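You operate a simulated robot arm through the tools that you are given. There is no shell and no other tool. Be economical: measure what you need, move in short steps, check, and stop when the job is done.

The job below is to be done with a simulated robot arm. You get a single attempt, and the scene is never put back.

JOB
Box the short yellow foam block in the big carton and tape the seam shut.
Fine: put the tape roller back. Set down upright: tape roller.

The check looks at the end state, three seconds after you hand in, the way a careful person would. Anything else that was tipped, shoved, dropped, spilled or broken makes it a failure.

ROBOT AND FRAMES
A 6-joint arm with a two-finger gripper, fixed in place. Base frame: the origin is at the foot of the arm, x ahead of it, y to its left, z up; the work surface is at about z = 0.85. Readings come in m, degrees, newtons and seconds.
With the tool pointing down near the work surface it reaches from about 0.36 to 0.86 m from the base axis. Its first joint turns from -166.0 to 166.0 degrees. Payload 2.45 kg.
The TCP is the grasp point between the finger pads, 0.02 m short of the fingertips. In the tool frame z runs along the fingers and y along their closing line. The gripper opens to 0.14 m. The gripper's body begins 0.168 m behind the TCP.
Orientation is that of the tool frame in the base frame, as a unit quaternion [x, y, z, w]. With the fingers straight down and closing along the base's y, the tool's x points along the base's -x, its y along +y and its z along -z.

CONTROLS
- The arm moves only by the tool jog_arm. Its argument "plan" is a list of rows, each a list of 7 numbers: the shift along the base's x, y, z in m, then the turn, a rotation vector about the base's x, y, z in degrees, then the closure in counts, from 0 (fully open) to 255 (shut). In form: [[x, y, z, wx, wy, wz, gripper], ...]. A call has 1 to 10 rows; each row shifts and turns the commanded pose from where the row before left it. A row lasts 0.2 s, in which the tool goes at most 0.05 m and 8.6 degrees; a call with a longer step from one row to the next is refused whole, and so is a gripper value outside its range. Where a pose cannot be reached the arm comes as near as it can. A force on the tool above 40 N (or 10 N above the force at the start of the call, whichever is more), or a blocked arm, ends the call early, and 0.2 s more pass. The fingers move at their own pace (about 0.045 m/s each) and stop on an object; they squeeze with about 39 N. The grip force told is the motor's: it shows also when the fingers shut on nothing. Time passes only in rows, and 0.2 s behind the last, so rows that do not move let the fingers close. It gives the time, the measured TCP pose, the force on the tool (base axes), the opening and the grip force at its end, in the units of the frame above (readings bear some noise), with the torque about the TCP (base axes, N m) and any sound that the robot's microphone picked up.
- Cameras (640 x 400 px; columns grow to the right, rows downward): "scene" is fixed at [0.4009, 0.4995, 1.7719]; the picture's right is [-0.98, -0.18, 0.00], its down [-0.11, 0.60, -0.79] and it looks along [0.14, -0.78, -0.61] (base axes); focal length 345 px, centre (320, 200). "wrist" rides on the gripper at [0.078, 0.011, -0.209] in the tool frame; the picture's right is [-0.14, 0.99, 0.00], its down [-0.92, -0.13, -0.37] and it looks along [-0.37, -0.05, 0.93] (tool axes); focal length 280 px, centre (320, 200). There is no depth. A picture from a camera that has moved, and an enlarged one, comes with that camera's place and axes in the base frame and with its lens.
- get_image(camera): a new picture of that camera. It takes no simulated time.
- lift_body(by): slides the trunk up (or, below 0, down) by that many m; the arm rides with it, the base frame stays. It gives what a move gives, with no picture.
- close_up(camera, box): a new picture of the part [left, top, right, bottom] of that camera's present view, enlarged. It takes no simulated time.
- close_job(): hands the job in; it is judged then, once.

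Work in short steps. Places have to be worked out from the pictures, the camera data and where the tool is seen: move nearer, look again, correct. Check each grasp and each placing, and mend what went wrong. You have 120 turns and 76 pictures in all, those below and enlarged ones among them. Open the gripper and draw the arm clear of the work before you hand the job in, unless the task says otherwise; then end with one line.

The tools are called as a command line: name --pt "numbers of a row" for each row, then --argument value for the rest, lists and objects as JSON in quotes. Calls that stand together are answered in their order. jog_arm: Moves the arm, as the interface text tells. Its arguments: {"type":"object","properties":{"plan":{"type":"array","items":{"type":"array","items":{"type":"number"}}}},"required":["plan"]} The other tools are called the same way: lift_body (by) slides the trunk up or down; get_image (camera) takes a picture; close_up (camera, box) takes an enlarged picture of a part of a camera's view; close_job () hands the job in.

At the start:

```text
time_s: 0.0
ee_pos: [0.329, -0.4803, 1.3822]
orientation: [0.0, 1.0, 0.0, -0.001]
wrist_force: [-0.1, -0.4, -1.2]
ft_torque: [-0.02, 0.0, -0.01]
width: 0.1398
grasp_force: 0.0
trunk travel left (down, up): [-0.15, 0.08]
```

scene: 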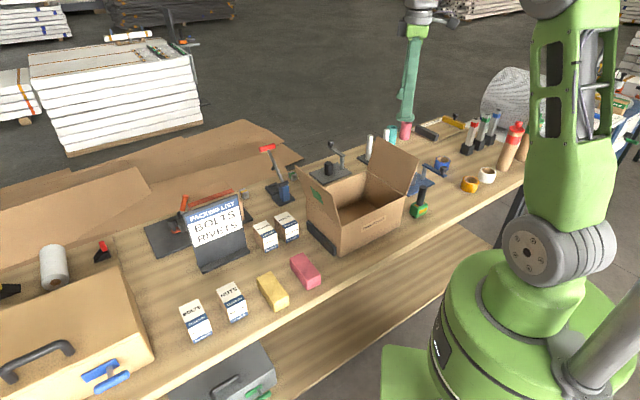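
wrist: 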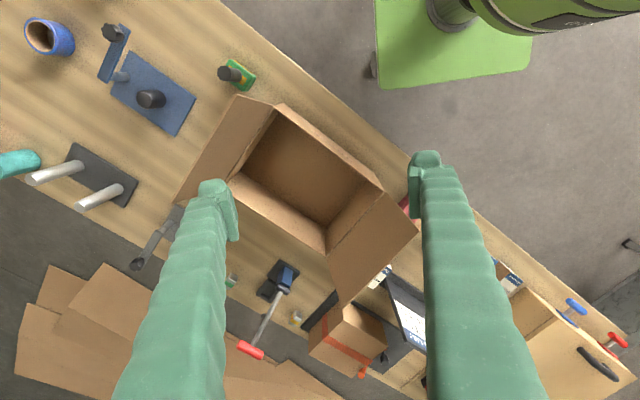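

I'll look closely at the bench to identify the block, the carton and the tape roller.

close_up --camera "scene" --box '[240, 120, 440, 245]'

close_up --camera "scene" --box '[140, 190, 340, 345]'

close_up --camera "scene" --box '[360, 90, 540, 220]'

```text
3.20 times, centred on (340, 182) of scene
camera zoom: at [0.4009, 0.4995, 1.7719], right [-0.98, -0.18, 0.0], down [-0.11, 0.6, -0.79], along [0.14, -0.78, -0.61], focal length 1104 px, centre (256, 256)
```

zoom: 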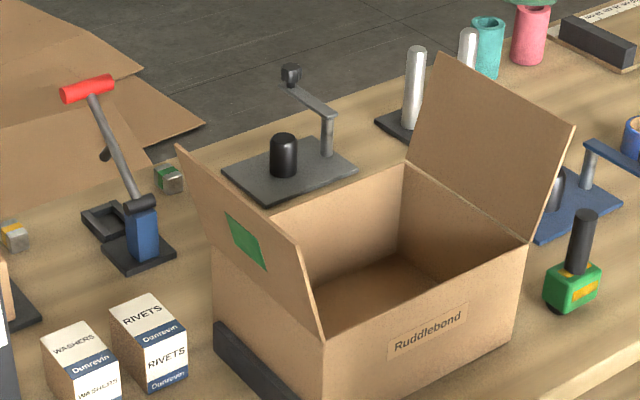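

```text
2.58 times, centred on (240, 268) of scene
camera zoom: at [0.4009, 0.4995, 1.7719], right [-0.98, -0.18, 0.0], down [-0.11, 0.6, -0.79], along [0.14, -0.78, -0.61], focal length 890 px, centre (526, 26)
```

zoom: 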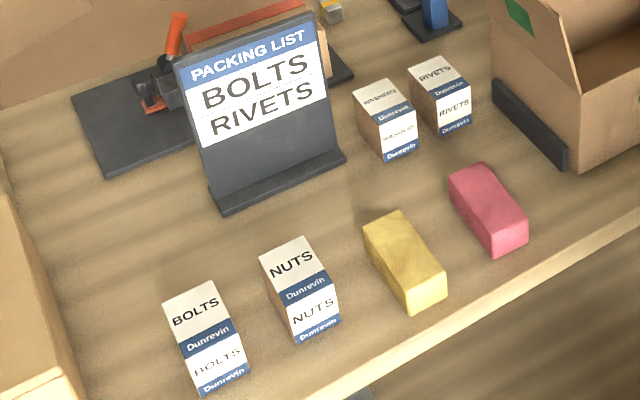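

```text
3.08 times, centred on (450, 155) of scene
camera zoom: at [0.4009, 0.4995, 1.7719], right [-0.98, -0.18, 0.0], down [-0.11, 0.6, -0.79], along [0.14, -0.78, -0.61], focal length 1061 px, centre (-80, 338)
```

zoom: 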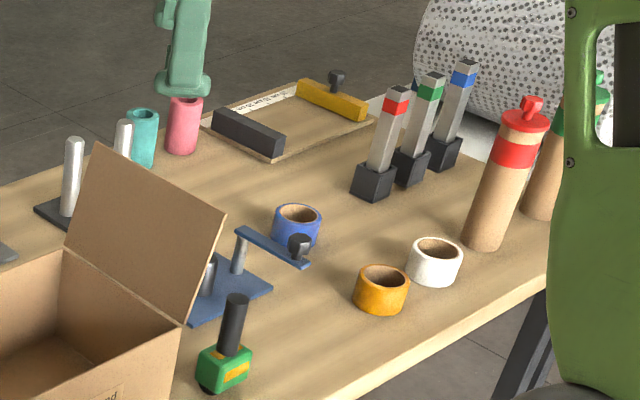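

The yellow block is near (0.67,-0.16), the carton near (0.45,-0.52), and the green roller near (0.21,-0.64). I'll enlarge the wrist view for the roller, carton and flaps.

close_up --camera "wrist" --box '[160, 50, 440, 300]'

close_up --camera "scene" --box '[395, 175, 445, 225]'

close_up --camera "scene" --box '[140, 140, 320, 270]'

```text
1.60 times, centred on (300, 175) of wrist
camera zoom: at [0.2508, -0.4697, 1.591], right [0.14, 0.99, 0.0], down [0.92, -0.13, 0.37], along [0.37, -0.05, -0.93], focal length 449 px, centre (352, 240)
```

zoom: 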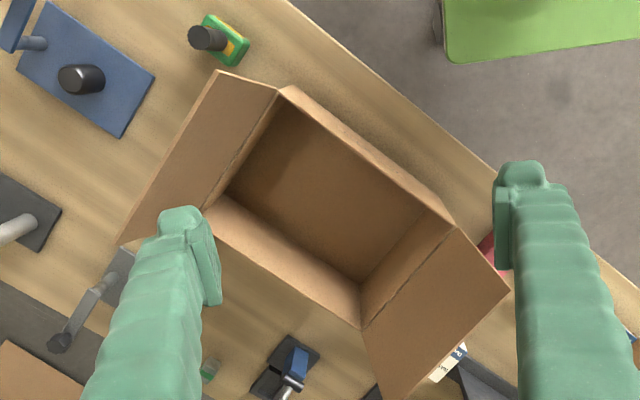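

```text
8.00 times, centred on (420, 200) of scene
camera zoom: at [0.4009, 0.4995, 1.7719], right [-0.98, -0.18, 0.0], down [-0.11, 0.6, -0.79], along [0.14, -0.78, -0.61], focal length 2759 px, centre (-480, 200)
```

zoom: 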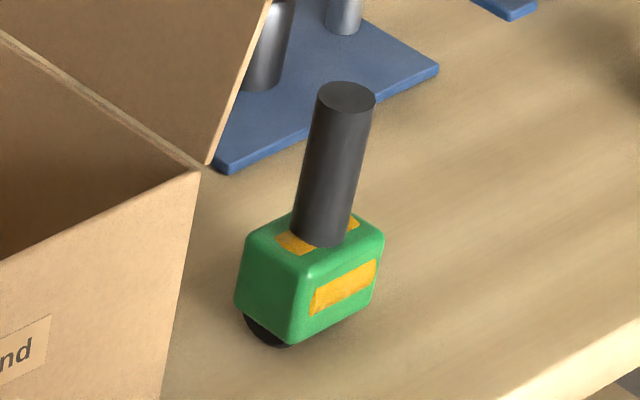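

```text
3.08 times, centred on (230, 205) of scene
camera zoom: at [0.4009, 0.4995, 1.7719], right [-0.98, -0.18, 0.0], down [-0.11, 0.6, -0.79], along [0.14, -0.78, -0.61], focal length 1061 px, centre (597, 185)
```

zoom: 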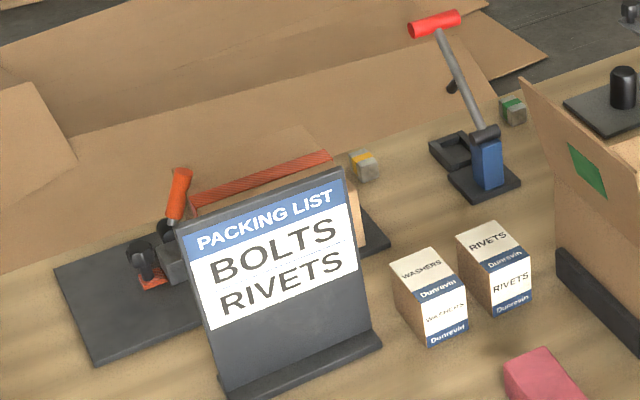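

The flaps stand about 15° outside vertical, hinged on the short sides, with the rim at z≈1.007. I'm moving above the yellow block and yawing -45° so the fingers close across its short side.

jog_arm --pt "0.034 0.032 0 0 0 -4.5 0" --pt "0.034 0.032 0 0 0 -4.5 0" --pt "0.034 0.032 0 0 0 -4.5 0" --pt "0.034 0.032 0 0 0 -4.5 0" --pt "0.034 0.032 0 0 0 -4.5 0" --pt "0.034 0.032 0 0 0 -4.5 0" --pt "0.034 0.032 0 0 0 -4.5 0" --pt "0.034 0.032 0 0 0 -4.5 0" --pt "0.034 0.032 0 0 0 -4.5 0" --pt "0.034 0.032 0 0 0 -4.5 0"

jog_arm --pt "0 0 -0.05 0 0 0 0" --pt "0 0 -0.05 0 0 0 0" --pt "0 0 -0.05 0 0 0 0" --pt "0 0 -0.05 0 0 0 0" --pt "0 0 -0.05 0 0 0 0" --pt "0 0 -0.05 0 0 0 0" --pt "0 0 0 0 0 0 0"

get_image --camera "wrist"

```text
time_s: 2.2
ee_pos: [0.6696, -0.1601, 1.3812]
orientation: [0.383, 0.924, 0.0, -0.001]
wrist_force: [0.0, 0.0, 0.7]
ft_torque: [-0.02, 0.05, 0.01]
width: 0.1404
grasp_force: 0.1
trunk travel left (down, up): [-0.15, 0.08]
```

```text
time_s: 3.8
ee_pos: [0.6668, -0.1609, 1.0811]
orientation: [0.383, 0.924, 0.0, 0.0]
wrist_force: [0.1, 0.1, -0.3]
ft_torque: [-0.03, -0.07, 0.0]
width: 0.1401
grasp_force: 0.0
trunk travel left (down, up): [-0.15, 0.08]
```

```text
67 pictures are left
camera wrist: at [0.6198, -0.0974, 1.2903], right [0.8, 0.6, 0.0], down [0.56, -0.74, 0.37], along [0.22, -0.29, -0.93], focal length 280 px, centre (320, 200)
```

wrist: 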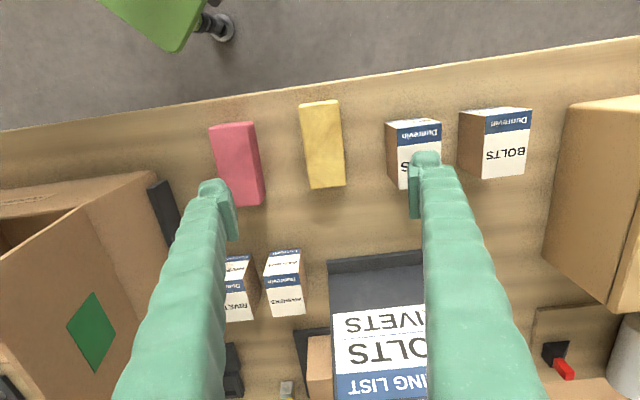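

Wrist view puts the block at about (0.668,-0.154), aligned with the fingers, but neighbours are close, so I'll narrow the opening to about 0.09 m before descending.

jog_arm --pt "0.001 0.006 0 0 0 0 90" --pt "0 0 0 0 0 0 90" --pt "0 0 0 0 0 0 90" --pt "0 0 -0.05 0 0 0 90" --pt "0 0 -0.05 0 0 0 90"

get_image --camera "wrist"

```text
time_s: 5.0
ee_pos: [0.6717, -0.1549, 0.9805]
orientation: [0.382, 0.924, 0.0, 0.0]
wrist_force: [0.4, -0.5, 0.2]
ft_torque: [0.03, 0.04, 0.01]
width: 0.0904
grasp_force: 0.0
trunk travel left (down, up): [-0.15, 0.08]
```

```text
66 pictures are left
camera wrist: at [0.6236, -0.0923, 1.1894], right [0.8, 0.6, 0.0], down [0.56, -0.74, 0.37], along [0.22, -0.29, -0.93], focal length 280 px, centre (320, 200)
```

wrist: 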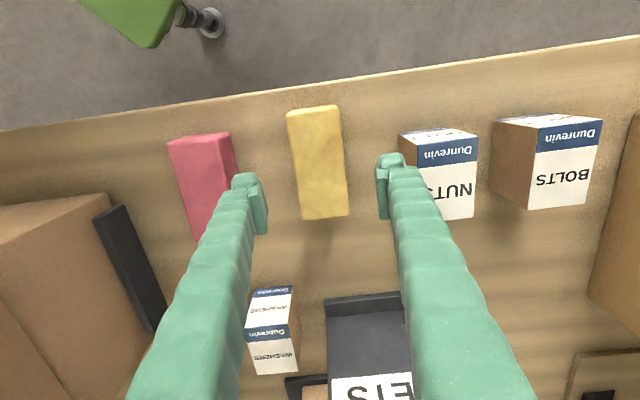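

Block top centre now reads (0.667,-0.151). I'll apply the small correction, descend and grip.

jog_arm --pt "-0.004 0.003 -0.04 0 0 0 90" --pt "0 0 -0.04 0 0 0 90" --pt "0 0 -0.025 0 0 0 90" --pt "0 0 0 0 0 0 200" --pt "0 0 0 0 0 0 200" --pt "0 0 0 0 0 0 200" --pt "0 0 0 0 0 0 200"

get_image --camera "wrist"

```text
time_s: 6.6
ee_pos: [0.6665, -0.1532, 0.8771]
orientation: [0.383, 0.924, 0.001, 0.0]
wrist_force: [0.2, -0.4, 0.2]
ft_torque: [0.01, -0.02, -0.02]
width: 0.054
grasp_force: 39.4
trunk travel left (down, up): [-0.15, 0.08]
```

```text
65 pictures are left
camera wrist: at [0.6177, -0.089, 1.086], right [0.8, 0.6, 0.0], down [0.56, -0.74, 0.37], along [0.22, -0.29, -0.93], focal length 280 px, centre (320, 200)
```

wrist: 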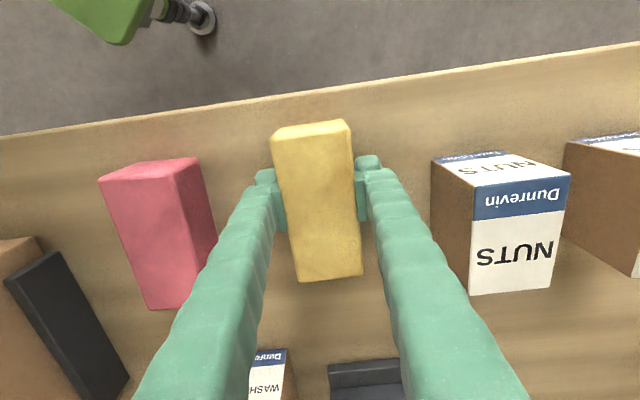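

The block is held (0.054 m, 39 N). Lifting, then carrying above the carton's centre.

jog_arm --pt "0 0 0.04 0 0 0 200" --pt "0 0 0.05 0 0 0 200" --pt "0 0 0.05 0 0 0 200" --pt "0 0 0.05 0 0 0 200" --pt "0 0 0.05 0 0 0 200" --pt "0 0 0.05 0 0 0 200" --pt "0 0 0.05 0 0 0 200" --pt "0 0 0.04 0 0 0 200"

jog_arm --pt "-0.024 -0.041 0 0 0 0 200" --pt "-0.024 -0.041 0 0 0 0 200" --pt "-0.024 -0.041 0 0 0 0 200" --pt "-0.024 -0.041 0 0 0 0 200" --pt "-0.024 -0.041 0 0 0 0 200" --pt "-0.024 -0.041 0 0 0 0 200" --pt "-0.024 -0.041 0 0 0 0 200" --pt "-0.024 -0.041 0 0 0 0 200" --pt "-0.024 -0.041 0 0 0 0 200" --pt "0 0 0 0 0 0 200"

get_image --camera "wrist"

get_image --camera "scene"

```text
time_s: 8.4
ee_pos: [0.6654, -0.1513, 1.26]
orientation: [0.382, 0.924, 0.0, 0.0]
wrist_force: [-0.7, 0.2, -0.7]
ft_torque: [0.0, -0.03, -0.03]
width: 0.0537
grasp_force: 39.4
trunk travel left (down, up): [-0.15, 0.08]
```

```text
time_s: 10.6
ee_pos: [0.45, -0.5208, 1.2588]
orientation: [0.383, 0.924, 0.0, 0.0]
wrist_force: [0.5, 0.0, -0.1]
ft_torque: [-0.02, -0.01, -0.01]
width: 0.0538
grasp_force: 39.4
trunk travel left (down, up): [-0.15, 0.08]
```

```text
64 pictures are left
camera wrist: at [0.4018, -0.4573, 1.4669], right [0.8, 0.6, 0.0], down [0.56, -0.74, 0.37], along [0.22, -0.29, -0.93], focal length 280 px, centre (320, 200)
```

wrist: 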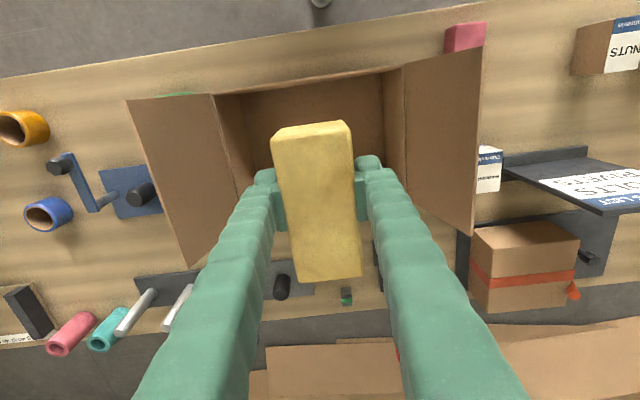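

```text
63 pictures are left
```

scene: 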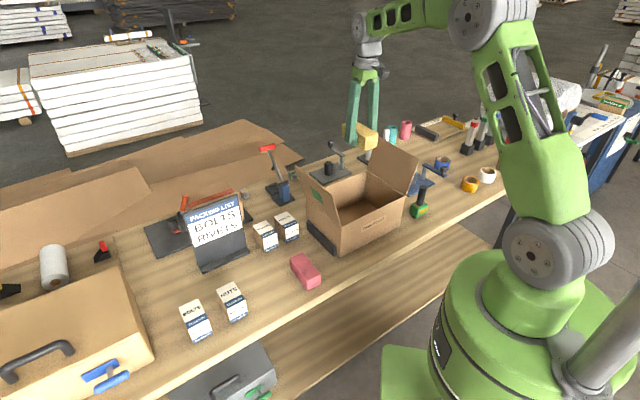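

The block hangs centred over the opening and the carton is where I computed. I'll lower straight in and watch for contact.

jog_arm --pt "0 0 -0.05 0 0 0 200" --pt "0 0 -0.05 0 0 0 200" --pt "0 0 -0.05 0 0 0 200" --pt "0 0 -0.05 0 0 0 200" --pt "0 0 -0.05 0 0 0 200" --pt "0 0 -0.05 0 0 0 200" --pt "0 0 -0.04 0 0 0 200" --pt "0 0 -0.018 0 0 0 200" --pt "0 0 -0.01 0 0 0 200" --pt "0 0 0 0 0 0 200"

get_image --camera "wrist"

```text
time_s: 12.8
ee_pos: [0.4507, -0.5215, 0.8885]
orientation: [0.383, 0.924, 0.0, 0.0]
wrist_force: [0.2, -0.4, 0.1]
ft_torque: [0.0, -0.01, 0.0]
width: 0.0536
grasp_force: 39.1
trunk travel left (down, up): [-0.15, 0.08]
```

```text
62 pictures are left
camera wrist: at [0.4026, -0.4579, 1.0979], right [0.8, 0.6, 0.0], down [0.56, -0.74, 0.37], along [0.22, -0.29, -0.93], focal length 280 px, centre (320, 200)
```

wrist: 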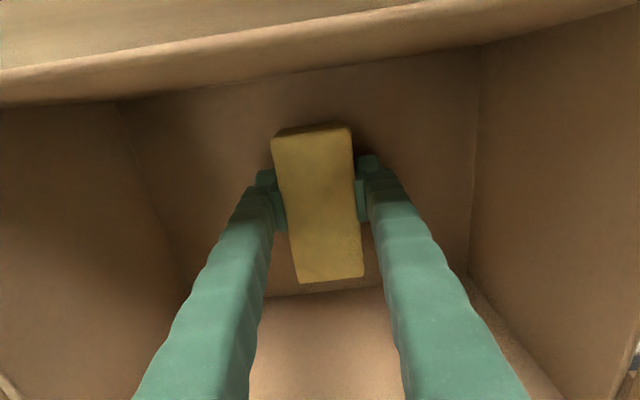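

Still no contact; I'll lower in small steps until it touches the floor, then open partly.

jog_arm --pt "0 0 -0.003 0 0 0 200" --pt "0 0 -0.003 0 0 0 200" --pt "0 0 0 0 0 0 200" --pt "0 0 0 0 0 0 80" --pt "0 0 0 0 0 0 80" --pt "0 0 0 0 0 0 80"

get_image --camera "wrist"

```text
time_s: 14.2
ee_pos: [0.4506, -0.5221, 0.8824]
orientation: [0.383, 0.924, 0.0, 0.0]
wrist_force: [-0.1, 1.0, 0.3]
ft_torque: [-0.02, 0.0, 0.03]
width: 0.096
grasp_force: 0.2
trunk travel left (down, up): [-0.15, 0.08]
```

```text
61 pictures are left
camera wrist: at [0.4023, -0.4577, 1.0918], right [0.8, 0.6, 0.0], down [0.56, -0.74, 0.37], along [0.22, -0.29, -0.93], focal length 280 px, centre (320, 200)
```

wrist: 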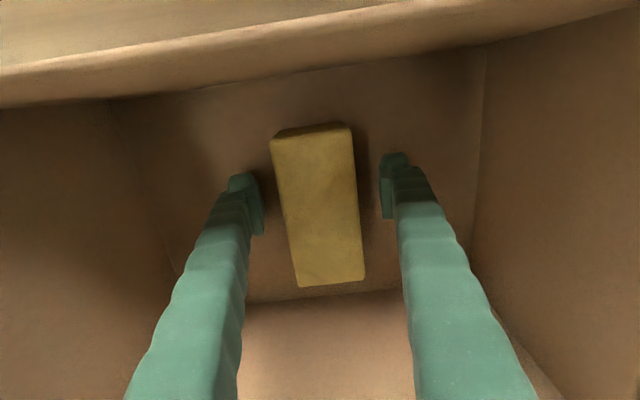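

The block rests flat on the carton floor. I'll withdraw, close the fingers and move outside the left (+x+y) flap.

jog_arm --pt "0 0 0.04 0 0 0 80" --pt "0 0 0.05 0 0 0 80" --pt "0 0 0.05 0 0 0 80" --pt "0 0 0.05 0 0 0 80" --pt "0 0 0.05 0 0 0 80" --pt "0 0 0.05 0 0 0 120" --pt "0 0 0.05 0 0 0 180" --pt "0 0 0.05 0 0 0 255" --pt "0 0 0.03 0 0 0 255"

jog_arm --pt "0.0305 0.0305 0 0 0 0 255" --pt "0.0305 0.0305 0 0 0 0 255" --pt "0.0305 0.0305 0 0 0 0 255" --pt "0.0305 0.0305 0 0 0 0 255" --pt "0.0305 0.0305 0 0 0 0 255" --pt "0.0305 0.0305 0 0 0 0 255" --pt "0 0 -0.05 0 0 0 255" --pt "0 0 -0.05 0 0 0 255" --pt "0 0 -0.05 0 0 0 255" --pt "0 0 -0.03 0 0 0 255"

get_image --camera "wrist"

close_up --camera "scene" --box '[240, 80, 440, 245]'

```text
time_s: 16.2
ee_pos: [0.4504, -0.5192, 1.3036]
orientation: [0.382, 0.924, 0.0, 0.0]
wrist_force: [-0.4, 0.7, 0.2]
ft_torque: [-0.01, 0.0, -0.01]
width: 0.0102
grasp_force: 0.0
trunk travel left (down, up): [-0.15, 0.08]
```

```text
time_s: 18.4
ee_pos: [0.6328, -0.3376, 1.122]
orientation: [0.382, 0.924, 0.0, 0.0]
wrist_force: [-0.5, 0.0, -0.3]
ft_torque: [-0.03, 0.02, -0.03]
width: 0.0
grasp_force: 29.3
trunk travel left (down, up): [-0.15, 0.08]
```

```text
60 pictures are left
camera wrist: at [0.5858, -0.2741, 1.3309], right [0.8, 0.6, 0.0], down [0.56, -0.74, 0.37], along [0.22, -0.29, -0.93], focal length 280 px, centre (320, 200)
```

wrist: 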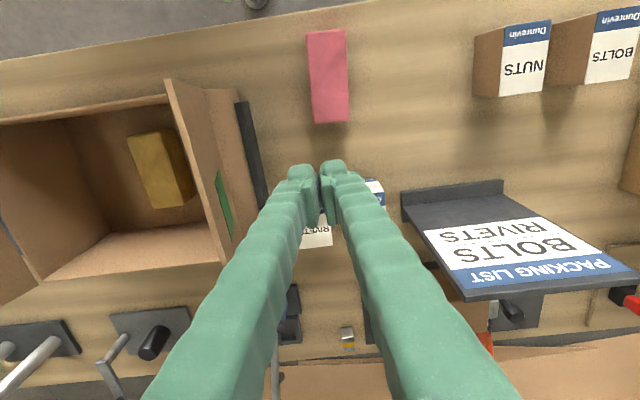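

```text
2.42 times, centred on (340, 162) of scene
camera zoom: at [0.4009, 0.4995, 1.7719], right [-0.98, -0.18, 0.0], down [-0.11, 0.6, -0.79], along [0.14, -0.78, -0.61], focal length 836 px, centre (272, 291)
```

zoom: 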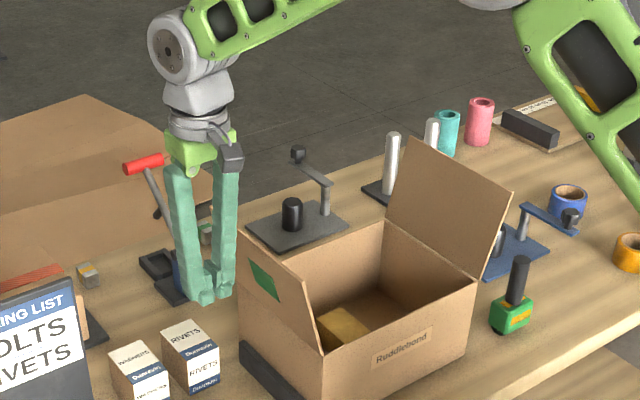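

Fingers are clear outside the flap. Sweeping inward gently to fold the flap over.

jog_arm --pt "-0.021 -0.021 0 0 0 0 255" --pt "-0.018 -0.018 0 0 0 0 255" --pt "-0.015 -0.015 0 0 0 0 255" --pt "-0.015 -0.015 0 0 0 0 255" --pt "-0.015 -0.015 0 0 0 0 255" --pt "-0.015 -0.015 0 0 0 0 255" --pt "-0.015 -0.015 0 0 0 0 255" --pt "-0.015 -0.015 0 0 0 0 255"

close_up --camera "scene" --box '[240, 80, 440, 245]'

```text
time_s: 20.2
ee_pos: [0.5035, -0.4678, 1.1229]
orientation: [0.384, 0.924, -0.001, 0.0]
wrist_force: [0.9, -0.4, -0.4]
ft_torque: [0.02, -0.02, -0.02]
width: 0.0001
grasp_force: 29.0
trunk travel left (down, up): [-0.15, 0.08]
```

```text
2.42 times, centred on (340, 162) of scene
camera zoom: at [0.4009, 0.4995, 1.7719], right [-0.98, -0.18, 0.0], down [-0.11, 0.6, -0.79], along [0.14, -0.78, -0.61], focal length 836 px, centre (272, 291)
```

zoom: 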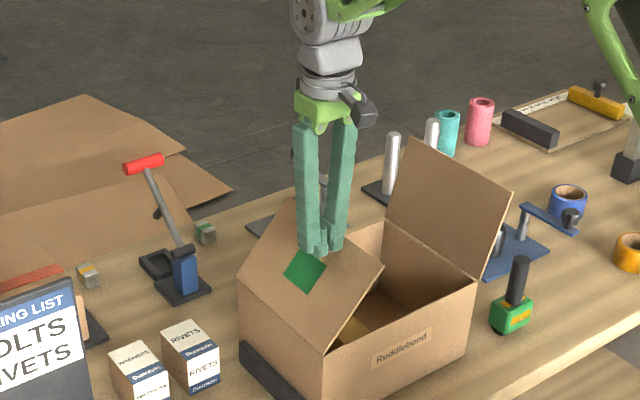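

The flap folds easily. Continuing in and down along its arc until it's nearly flat.

jog_arm --pt "-0.009 -0.009 -0.014 0 0 0 255" --pt "-0.008 -0.008 -0.018 0 0 0 255" --pt "-0.006 -0.006 -0.02 0 0 0 255" --pt "-0.004 -0.004 -0.02 0 0 0 255" --pt "-0.001 -0.001 -0.006 0 0 0 255"

close_up --camera "scene" --box '[240, 80, 440, 245]'

```text
time_s: 21.4
ee_pos: [0.4743, -0.4949, 1.0442]
orientation: [0.382, 0.924, 0.0, 0.001]
wrist_force: [-0.1, -0.2, -0.4]
ft_torque: [0.0, -0.01, -0.01]
width: 0.0001
grasp_force: 29.6
trunk travel left (down, up): [-0.15, 0.08]
```

```text
2.42 times, centred on (340, 162) of scene
camera zoom: at [0.4009, 0.4995, 1.7719], right [-0.98, -0.18, 0.0], down [-0.11, 0.6, -0.79], along [0.14, -0.78, -0.61], focal length 836 px, centre (272, 291)
```

zoom: 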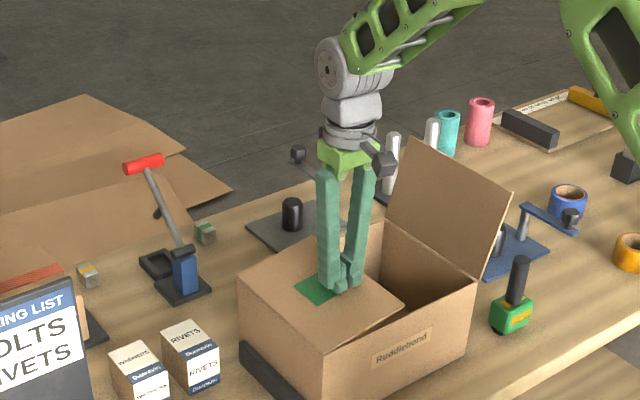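

Nearly flat; pressing down the last centimetre with small steps.

jog_arm --pt "0 0 -0.006 0 0 0 255" --pt "0 0 -0.004 0 0 0 255" --pt "0 0 -0.003 0 0 0 255" --pt "0 0 0 0 0 0 255"

close_up --camera "scene" --box '[280, 120, 440, 245]'

```text
time_s: 22.4
ee_pos: [0.4767, -0.4953, 1.0323]
orientation: [0.383, 0.924, 0.0, -0.001]
wrist_force: [-0.3, -0.4, -0.5]
ft_torque: [-0.04, 0.0, 0.0]
width: 0.0
grasp_force: 29.3
trunk travel left (down, up): [-0.15, 0.08]
```

```text
3.20 times, centred on (360, 182) of scene
camera zoom: at [0.4009, 0.4995, 1.7719], right [-0.98, -0.18, 0.0], down [-0.11, 0.6, -0.79], along [0.14, -0.78, -0.61], focal length 1104 px, centre (192, 256)
```

zoom: 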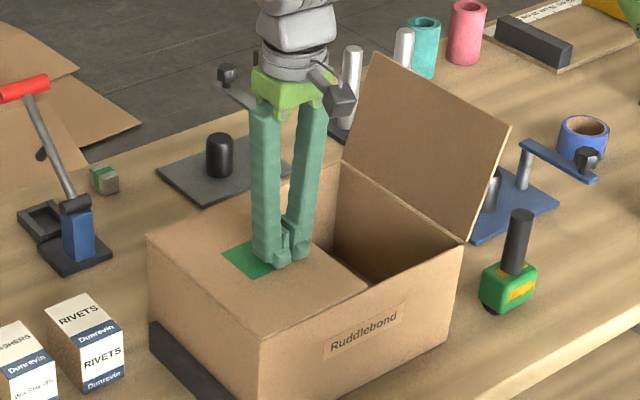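

Left flap looks flat. I'll rise and check that it stays, while moving outside the right flap.

jog_arm --pt "0 0 0.03 0 0 0 255" --pt "0 0 0.05 0 0 0 255" --pt "0 0 0.05 0 0 0 255" --pt "0 0 0.05 0 0 0 255" --pt "0 0 0.05 0 0 0 255" --pt "0 0 0.04 0 0 0 255"

jog_arm --pt "-0.0307 -0.0312 0 0 0 0 255" --pt "-0.0307 -0.0312 0 0 0 0 255" --pt "-0.0307 -0.0312 0 0 0 0 255" --pt "-0.0307 -0.0312 0 0 0 0 255" --pt "-0.0307 -0.0312 0 0 0 0 255" --pt "-0.0307 -0.0312 0 0 0 0 255" --pt "-0.0307 -0.0312 0 0 0 0 255" --pt "0 0 0 0 0 0 255"

get_image --camera "wrist"

close_up --camera "scene" --box '[280, 80, 480, 245]'

```text
time_s: 23.8
ee_pos: [0.4767, -0.495, 1.3043]
orientation: [0.383, 0.924, 0.001, 0.0]
wrist_force: [0.4, -0.6, 0.2]
ft_torque: [-0.02, -0.01, 0.0]
width: 0.0001
grasp_force: 29.0
trunk travel left (down, up): [-0.15, 0.08]
```

```text
time_s: 25.6
ee_pos: [0.2607, -0.7133, 1.3025]
orientation: [0.382, 0.924, 0.0, 0.0]
wrist_force: [-0.2, -0.2, -1.0]
ft_torque: [-0.02, 0.01, 0.0]
width: 0.0001
grasp_force: 29.2
trunk travel left (down, up): [-0.15, 0.08]
```

```text
55 pictures are left
camera wrist: at [0.2134, -0.6489, 1.5111], right [0.8, 0.6, 0.0], down [0.56, -0.74, 0.37], along [0.22, -0.29, -0.93], focal length 280 px, centre (320, 200)
```

wrist: 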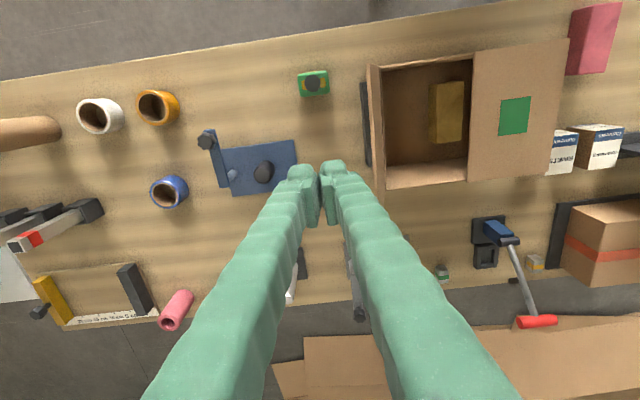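

```text
2.42 times, centred on (380, 162) of scene
camera zoom: at [0.4009, 0.4995, 1.7719], right [-0.98, -0.18, 0.0], down [-0.11, 0.6, -0.79], along [0.14, -0.78, -0.61], focal length 836 px, centre (174, 291)
```

zoom: 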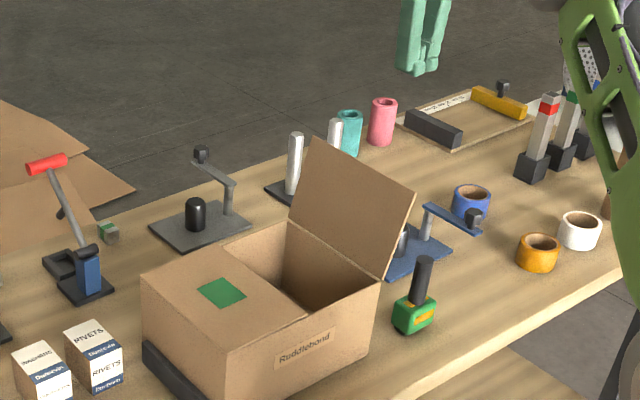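

The left flap stays shut. Lowering outside the right flap and folding it the same way.

jog_arm --pt "0 0 -0.05 0 0 0 255" --pt "0 0 -0.05 0 0 0 255" --pt "0 0 -0.05 0 0 0 255" --pt "0 0 -0.03 0 0 0 255" --pt "0 0 0 0 0 0 255"

jog_arm --pt "0.021 0.021 0 0 0 0 255" --pt "0.018 0.018 0 0 0 0 255" --pt "0.015 0.015 0 0 0 0 255" --pt "0.015 0.015 0 0 0 0 255" --pt "0.015 0.015 0 0 0 0 255" --pt "0.015 0.015 0 0 0 0 255" --pt "0.015 0.015 0 0 0 0 255" --pt "0.015 0.015 0 0 0 0 255" --pt "0.009 0.009 0 0 0 0 255"

close_up --camera "scene" --box '[280, 80, 480, 245]'

```text
time_s: 26.8
ee_pos: [0.2611, -0.7129, 1.1207]
orientation: [0.383, 0.924, 0.001, 0.0]
wrist_force: [0.6, 0.6, -0.1]
ft_torque: [0.05, -0.01, 0.02]
width: 0.0003
grasp_force: 29.5
trunk travel left (down, up): [-0.15, 0.08]
```

```text
time_s: 28.8
ee_pos: [0.3993, -0.5748, 1.1226]
orientation: [0.382, 0.924, -0.001, 0.0]
wrist_force: [0.4, 0.0, -0.6]
ft_torque: [0.0, 0.03, 0.01]
width: 0.0
grasp_force: 29.5
trunk travel left (down, up): [-0.15, 0.08]
```

```text
2.42 times, centred on (380, 162) of scene
camera zoom: at [0.4009, 0.4995, 1.7719], right [-0.98, -0.18, 0.0], down [-0.11, 0.6, -0.79], along [0.14, -0.78, -0.61], focal length 836 px, centre (174, 291)
```

zoom: 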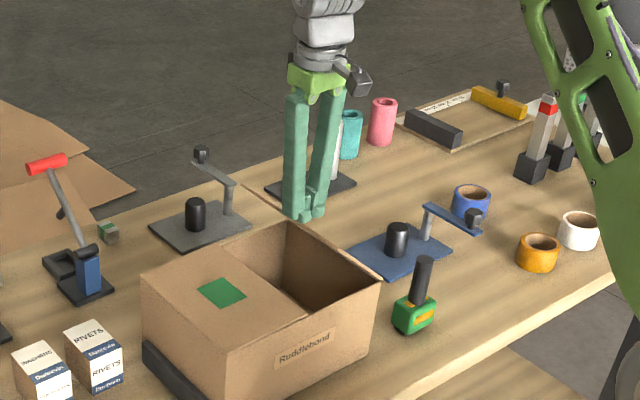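

The right flap isn't clearly visible; checking with the wrist camera.

get_image --camera "wrist"

close_up --camera "scene" --box '[320, 110, 420, 230]'

```text
52 pictures are left
camera wrist: at [0.3514, -0.5118, 1.3308], right [0.8, 0.6, 0.0], down [0.56, -0.74, 0.37], along [0.22, -0.29, -0.93], focal length 280 px, centre (320, 200)
```

wrist: 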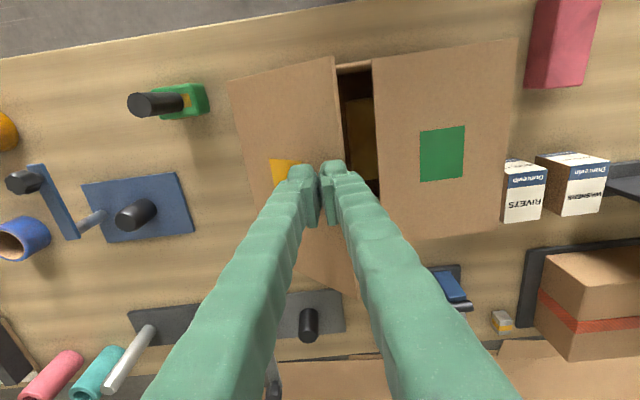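

```text
3.33 times, centred on (370, 170) of scene
camera zoom: at [0.4009, 0.4995, 1.7719], right [-0.98, -0.18, 0.0], down [-0.11, 0.6, -0.79], along [0.14, -0.78, -0.61], focal length 1150 px, centre (153, 300)
```

zoom: 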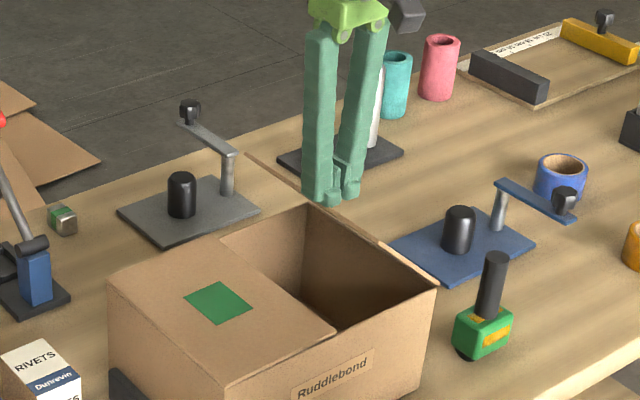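

It's just edge-on from the scene camera and folding fine (it bears an orange patch). Continuing down its arc.

jog_arm --pt "0.009 0.009 -0.014 0 0 0 255" --pt "0.008 0.008 -0.018 0 0 0 255" --pt "0.006 0.006 -0.02 0 0 0 255" --pt "0.003 0.003 -0.02 0 0 0 255" --pt "0 0 -0.008 0 0 0 255" --pt "0 0 -0.006 0 0 0 255" --pt "0 0 -0.003 0 0 0 255" --pt "0 0 0 0 0 0 255"

jog_arm --pt "0 0 0.03 0 0 0 255" --pt "-0.01 -0.01 0.045 0 0 0 255" --pt "-0.02 -0.02 0.04 0 0 0 255" --pt "-0.02 -0.02 0.04 0 0 0 200" --pt "-0.02 -0.02 0.04 0 0 0 150" --pt "-0.02 -0.02 0.04 0 0 0 150"

get_image --camera "wrist"

close_up --camera "scene" --box '[280, 80, 480, 245]'

```text
time_s: 30.6
ee_pos: [0.424, -0.5483, 1.0334]
orientation: [0.382, 0.924, 0.0, -0.001]
wrist_force: [-1.4, -0.7, 0.1]
ft_torque: [-0.02, -0.02, 0.01]
width: 0.0001
grasp_force: 30.2
trunk travel left (down, up): [-0.15, 0.08]
```

```text
time_s: 32.0
ee_pos: [0.332, -0.6401, 1.2681]
orientation: [0.383, 0.924, 0.0, 0.0]
wrist_force: [0.6, -0.3, 0.6]
ft_torque: [0.02, -0.05, 0.03]
width: 0.0577
grasp_force: 0.0
trunk travel left (down, up): [-0.15, 0.08]
```

```text
50 pictures are left
camera wrist: at [0.2856, -0.5767, 1.4777], right [0.8, 0.6, 0.0], down [0.56, -0.74, 0.37], along [0.22, -0.29, -0.93], focal length 280 px, centre (320, 200)
```

wrist: 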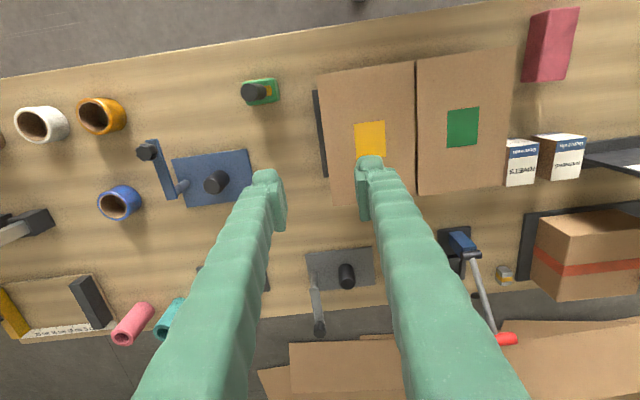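

```text
2.42 times, centred on (380, 162) of scene
camera zoom: at [0.4009, 0.4995, 1.7719], right [-0.98, -0.18, 0.0], down [-0.11, 0.6, -0.79], along [0.14, -0.78, -0.61], focal length 836 px, centre (174, 291)
```

zoom: 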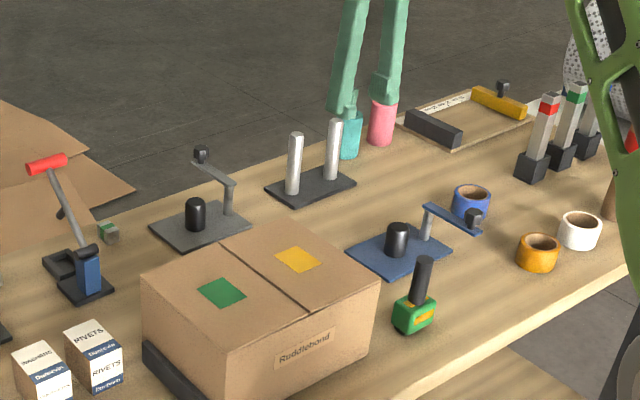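

Both flaps are flat with the seam in the middle. Now moving over the tape roller for a closer look at its wheel and heading.

jog_arm --pt "-0.033 0 0 0 0 0 100" --pt "-0.033 0 0 0 0 0 100" --pt "-0.033 0 -0.03 0 0 0 100" --pt "-0.033 -0.004 -0.037 0 0 0 100" --pt "0 0 -0.04 0 0 0 100" --pt "0 0 -0.04 0 0 0 100" --pt "0 0 0 0 0 0 100"

get_image --camera "wrist"

close_up --camera "scene" --box '[385, 150, 455, 230]'

```text
time_s: 33.6
ee_pos: [0.2017, -0.6437, 1.1219]
orientation: [0.383, 0.924, 0.001, -0.001]
wrist_force: [-0.4, 0.0, 0.2]
ft_torque: [0.02, -0.01, 0.0]
width: 0.0853
grasp_force: 0.1
trunk travel left (down, up): [-0.15, 0.08]
```

```text
48 pictures are left
camera wrist: at [0.1547, -0.5798, 1.3304], right [0.8, 0.6, 0.0], down [0.56, -0.74, 0.37], along [0.22, -0.29, -0.93], focal length 280 px, centre (320, 200)
```

wrist: 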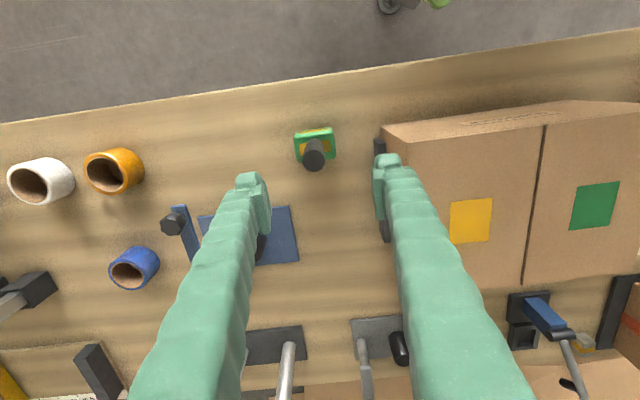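

```text
5.00 times, centred on (420, 190) of scene
camera zoom: at [0.4009, 0.4995, 1.7719], right [-0.98, -0.18, 0.0], down [-0.11, 0.6, -0.79], along [0.14, -0.78, -0.61], focal length 1724 px, centre (-180, 250)
```

zoom: 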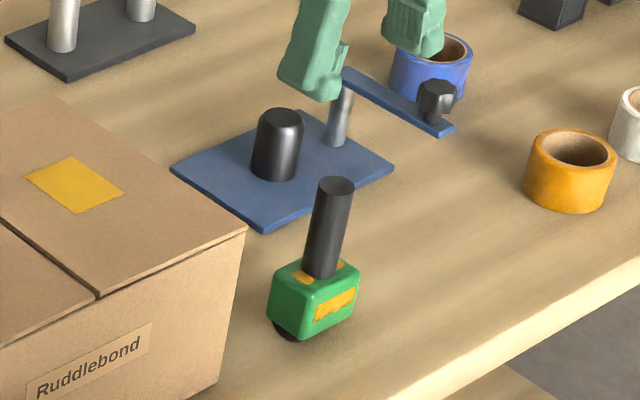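

Handle axis is near (0.198,-0.647). Enlarging the wrist and scene views of the tool to read its wheel direction.

close_up --camera "wrist" --box '[280, 115, 350, 185]'

close_up --camera "scene" --box '[405, 180, 435, 225]'

```text
5.71 times, centred on (315, 150) of wrist
camera zoom: at [0.1547, -0.5798, 1.3304], right [0.8, 0.6, 0.0], down [0.56, -0.74, 0.37], along [0.22, -0.29, -0.93], focal length 1602 px, centre (349, 486)
```

zoom: 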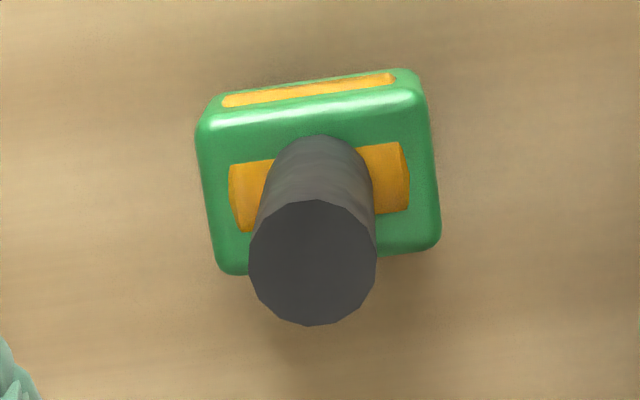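

```text
8.89 times, centred on (420, 202) of scene
camera zoom: at [0.4009, 0.4995, 1.7719], right [-0.98, -0.18, 0.0], down [-0.11, 0.6, -0.79], along [0.14, -0.78, -0.61], focal length 3065 px, centre (-569, 178)
```

zoom: 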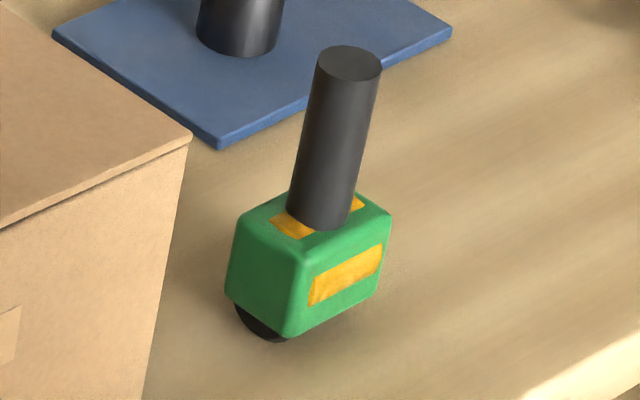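

The roller's axis lies along its long side, so it rolls along the seam direction with no turning needed. Descending onto the handle and gripping.

jog_arm --pt "-0.003 -0.003 -0.04 0 0 0 100" --pt "0 0 -0.05 0 0 0 100" --pt "0 0 -0.05 0 0 0 100" --pt "0 0 -0.034 0 0 0 100" --pt "0 0 0 0 0 0 100"

get_image --camera "wrist"

close_up --camera "scene" --box '[385, 140, 455, 230]'

```text
time_s: 34.8
ee_pos: [0.1994, -0.6478, 0.9465]
orientation: [0.383, 0.924, 0.0, 0.0]
wrist_force: [0.9, -0.7, 0.3]
ft_torque: [-0.01, 0.0, -0.01]
width: 0.0851
grasp_force: 0.1
trunk travel left (down, up): [-0.15, 0.08]
```

```text
44 pictures are left
camera wrist: at [0.1524, -0.5835, 1.1554], right [0.8, 0.6, 0.0], down [0.56, -0.74, 0.37], along [0.22, -0.29, -0.93], focal length 280 px, centre (320, 200)
```

wrist: 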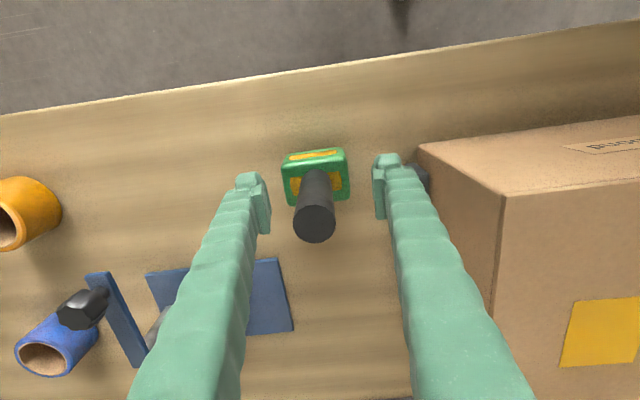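

```text
4.44 times, centred on (420, 185) of scene
camera zoom: at [0.4009, 0.4995, 1.7719], right [-0.98, -0.18, 0.0], down [-0.11, 0.6, -0.79], along [0.14, -0.78, -0.61], focal length 1533 px, centre (-124, 267)
```

zoom: 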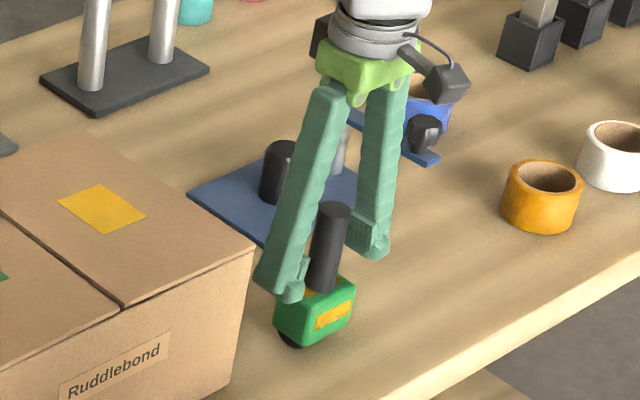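

Aligned within ~5 mm; nudging and closing on the handle.

jog_arm --pt "-0.003 0.003 0 0 0 0 100" --pt "0 0 0 0 0 0 180" --pt "0 0 0 0 0 0 225" --pt "0 0 0 0 0 0 240" --pt "0 0 0 0 0 0 240" --pt "0 0 0 0 0 0 240"

get_image --camera "wrist"

```text
time_s: 36.2
ee_pos: [0.1964, -0.6448, 0.9477]
orientation: [0.383, 0.924, 0.0, 0.0]
wrist_force: [-1.1, -0.6, 0.2]
ft_torque: [-0.04, 0.01, -0.02]
width: 0.0265
grasp_force: 34.5
trunk travel left (down, up): [-0.15, 0.08]
```

```text
42 pictures are left
camera wrist: at [0.1494, -0.5806, 1.1558], right [0.8, 0.6, 0.0], down [0.56, -0.74, 0.37], along [0.22, -0.29, -0.93], focal length 280 px, centre (320, 200)
```

wrist: 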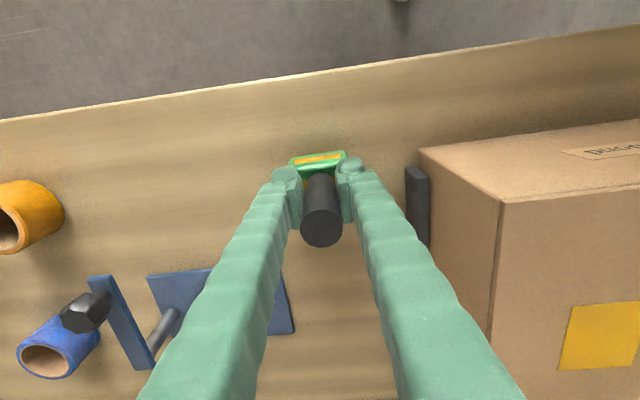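

Roller held (0.0265 m). Home pose noted: TCP (0.196,-0.645,0.948). Lifting and moving over the near end of the seam.

jog_arm --pt "0 0 0.03 0 0 0 255" --pt "0 0 0.045 0 0 0 255" --pt "0 0 0.045 0 0 0 255" --pt "0 0 0.045 0 0 0 255" --pt "0 0 0.045 0 0 0 255" --pt "0 0 0.045 0 0 0 255" --pt "0 0 0.045 0 0 0 255"

jog_arm --pt "0.031 0.03 0 0 0 0 255" --pt "0.031 0.03 0 0 0 0 255" --pt "0.031 0.03 0 0 0 0 255" --pt "0.031 0.03 0 0 0 0 255" --pt "0.031 0.03 0 0 0 0 255" --pt "0.031 0.03 -0.02 0 0 0 255" --pt "0 0 -0.04 0 0 0 255" --pt "0 0 -0.03 0 0 0 255" --pt "0 0 0 0 0 0 255"

get_image --camera "wrist"

close_up --camera "scene" --box '[280, 100, 440, 245]'

```text
time_s: 37.8
ee_pos: [0.1959, -0.643, 1.2483]
orientation: [0.383, 0.924, 0.0, 0.0]
wrist_force: [-0.4, 0.5, -4.6]
ft_torque: [0.01, 0.05, 0.01]
width: 0.0266
grasp_force: 38.8
trunk travel left (down, up): [-0.15, 0.08]
```

```text
time_s: 39.8
ee_pos: [0.3835, -0.4632, 1.1568]
orientation: [0.383, 0.924, -0.001, 0.0]
wrist_force: [-0.2, 0.1, -4.1]
ft_torque: [0.0, 0.04, -0.01]
width: 0.0266
grasp_force: 39.6
trunk travel left (down, up): [-0.15, 0.08]
```

```text
41 pictures are left
camera wrist: at [0.3354, -0.4, 1.3655], right [0.8, 0.6, 0.0], down [0.56, -0.74, 0.37], along [0.22, -0.29, -0.93], focal length 280 px, centre (320, 200)
```

wrist: 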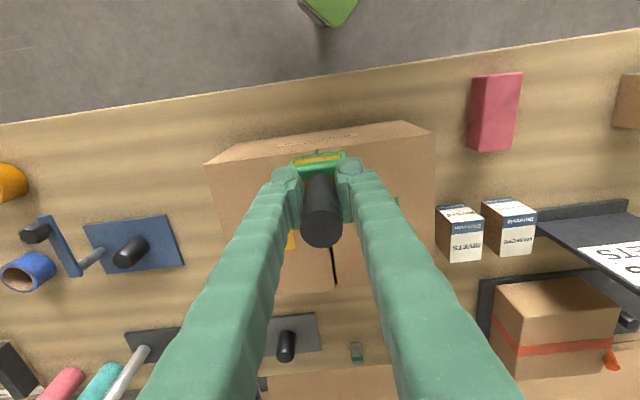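

```text
2.76 times, centred on (360, 172) of scene
camera zoom: at [0.4009, 0.4995, 1.7719], right [-0.98, -0.18, 0.0], down [-0.11, 0.6, -0.79], along [0.14, -0.78, -0.61], focal length 951 px, centre (210, 276)
```

zoom: 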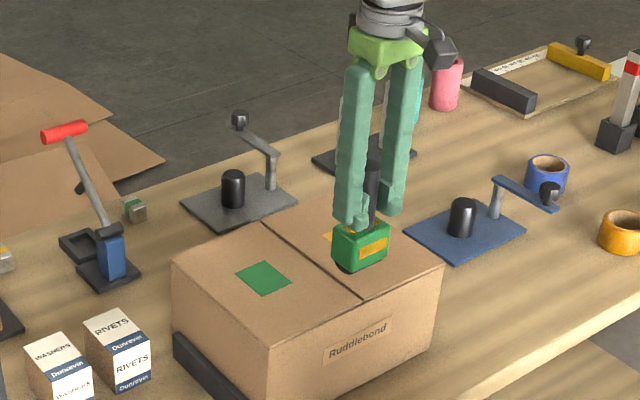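

I'll enlarge the wrist view to check lateral alignment of the roller with the seam.

close_up --camera "wrist" --box '[200, 110, 440, 300]'

close_up --camera "scene" --box '[325, 150, 415, 230]'

```text
2.11 times, centred on (320, 205) of wrist
camera zoom: at [0.3354, -0.4, 1.3655], right [0.8, 0.6, 0.0], down [0.56, -0.74, 0.37], along [0.22, -0.29, -0.93], focal length 590 px, centre (320, 190)
```

zoom: 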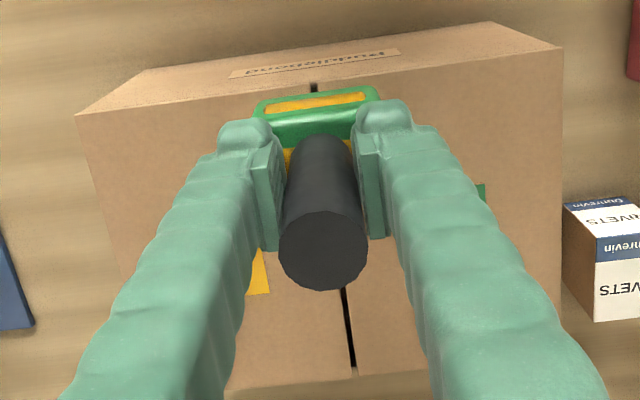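

```text
5.00 times, centred on (370, 190) of scene
camera zoom: at [0.4009, 0.4995, 1.7719], right [-0.98, -0.18, 0.0], down [-0.11, 0.6, -0.79], along [0.14, -0.78, -0.61], focal length 1724 px, centre (70, 250)
```

zoom: 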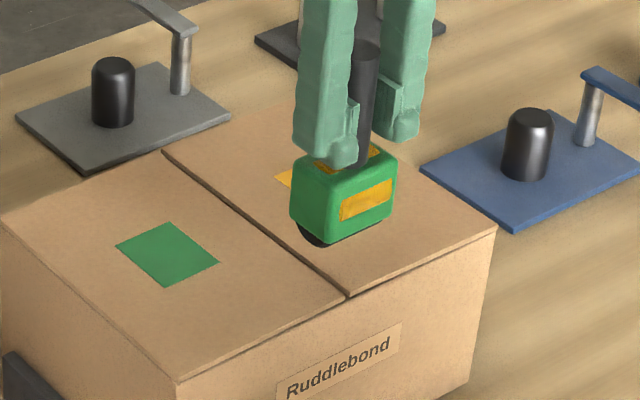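

Seam runs from (0.376,-0.461) to (0.524,-0.609), about 3 mm to the side of the tool's line. Correcting and lowering to near contact.

jog_arm --pt "-0.0025 -0.0025 -0.02 0 0 0 255" --pt "0 0 -0.02 0 0 0 255" --pt "0 0 -0.005 0 0 0 255" --pt "0 0 0 0 0 0 255"

jog_arm --pt "0 0 -0.003 0 0 0 255" --pt "0 0 0 0 0 0 255"

jog_arm --pt "0 0 -0.002 0 0 0 255" --pt "0 0 0 0 0 0 255"

close_up --camera "scene" --box '[325, 150, 415, 230]'

```text
time_s: 40.8
ee_pos: [0.3798, -0.4666, 1.1119]
orientation: [0.383, 0.924, 0.0, 0.0]
wrist_force: [-0.6, 0.2, -4.3]
ft_torque: [0.05, 0.0, 0.0]
width: 0.0267
grasp_force: 38.8
trunk travel left (down, up): [-0.15, 0.08]
```

```text
time_s: 41.4
ee_pos: [0.3805, -0.466, 1.1081]
orientation: [0.383, 0.924, 0.0, 0.001]
wrist_force: [-0.1, -0.1, -4.0]
ft_torque: [0.02, 0.0, 0.01]
width: 0.0265
grasp_force: 38.9
trunk travel left (down, up): [-0.15, 0.08]
```

```text
time_s: 42.0
ee_pos: [0.3805, -0.4663, 1.1068]
orientation: [0.383, 0.924, 0.0, 0.0]
wrist_force: [-0.9, 0.2, -3.8]
ft_torque: [0.01, 0.01, -0.01]
width: 0.0265
grasp_force: 38.9
trunk travel left (down, up): [-0.15, 0.08]
```

```text
5.00 times, centred on (370, 190) of scene
camera zoom: at [0.4009, 0.4995, 1.7719], right [-0.98, -0.18, 0.0], down [-0.11, 0.6, -0.79], along [0.14, -0.78, -0.61], focal length 1724 px, centre (70, 250)
```

zoom: 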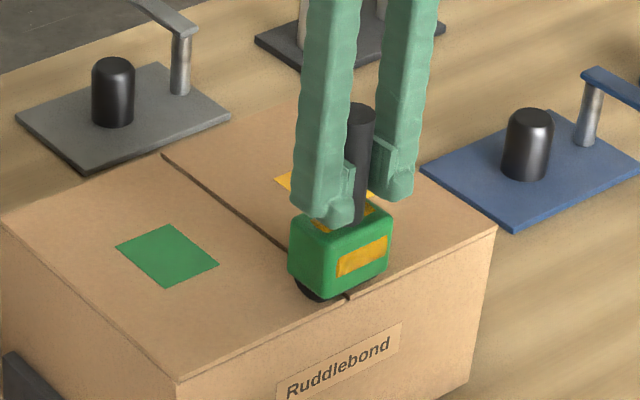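

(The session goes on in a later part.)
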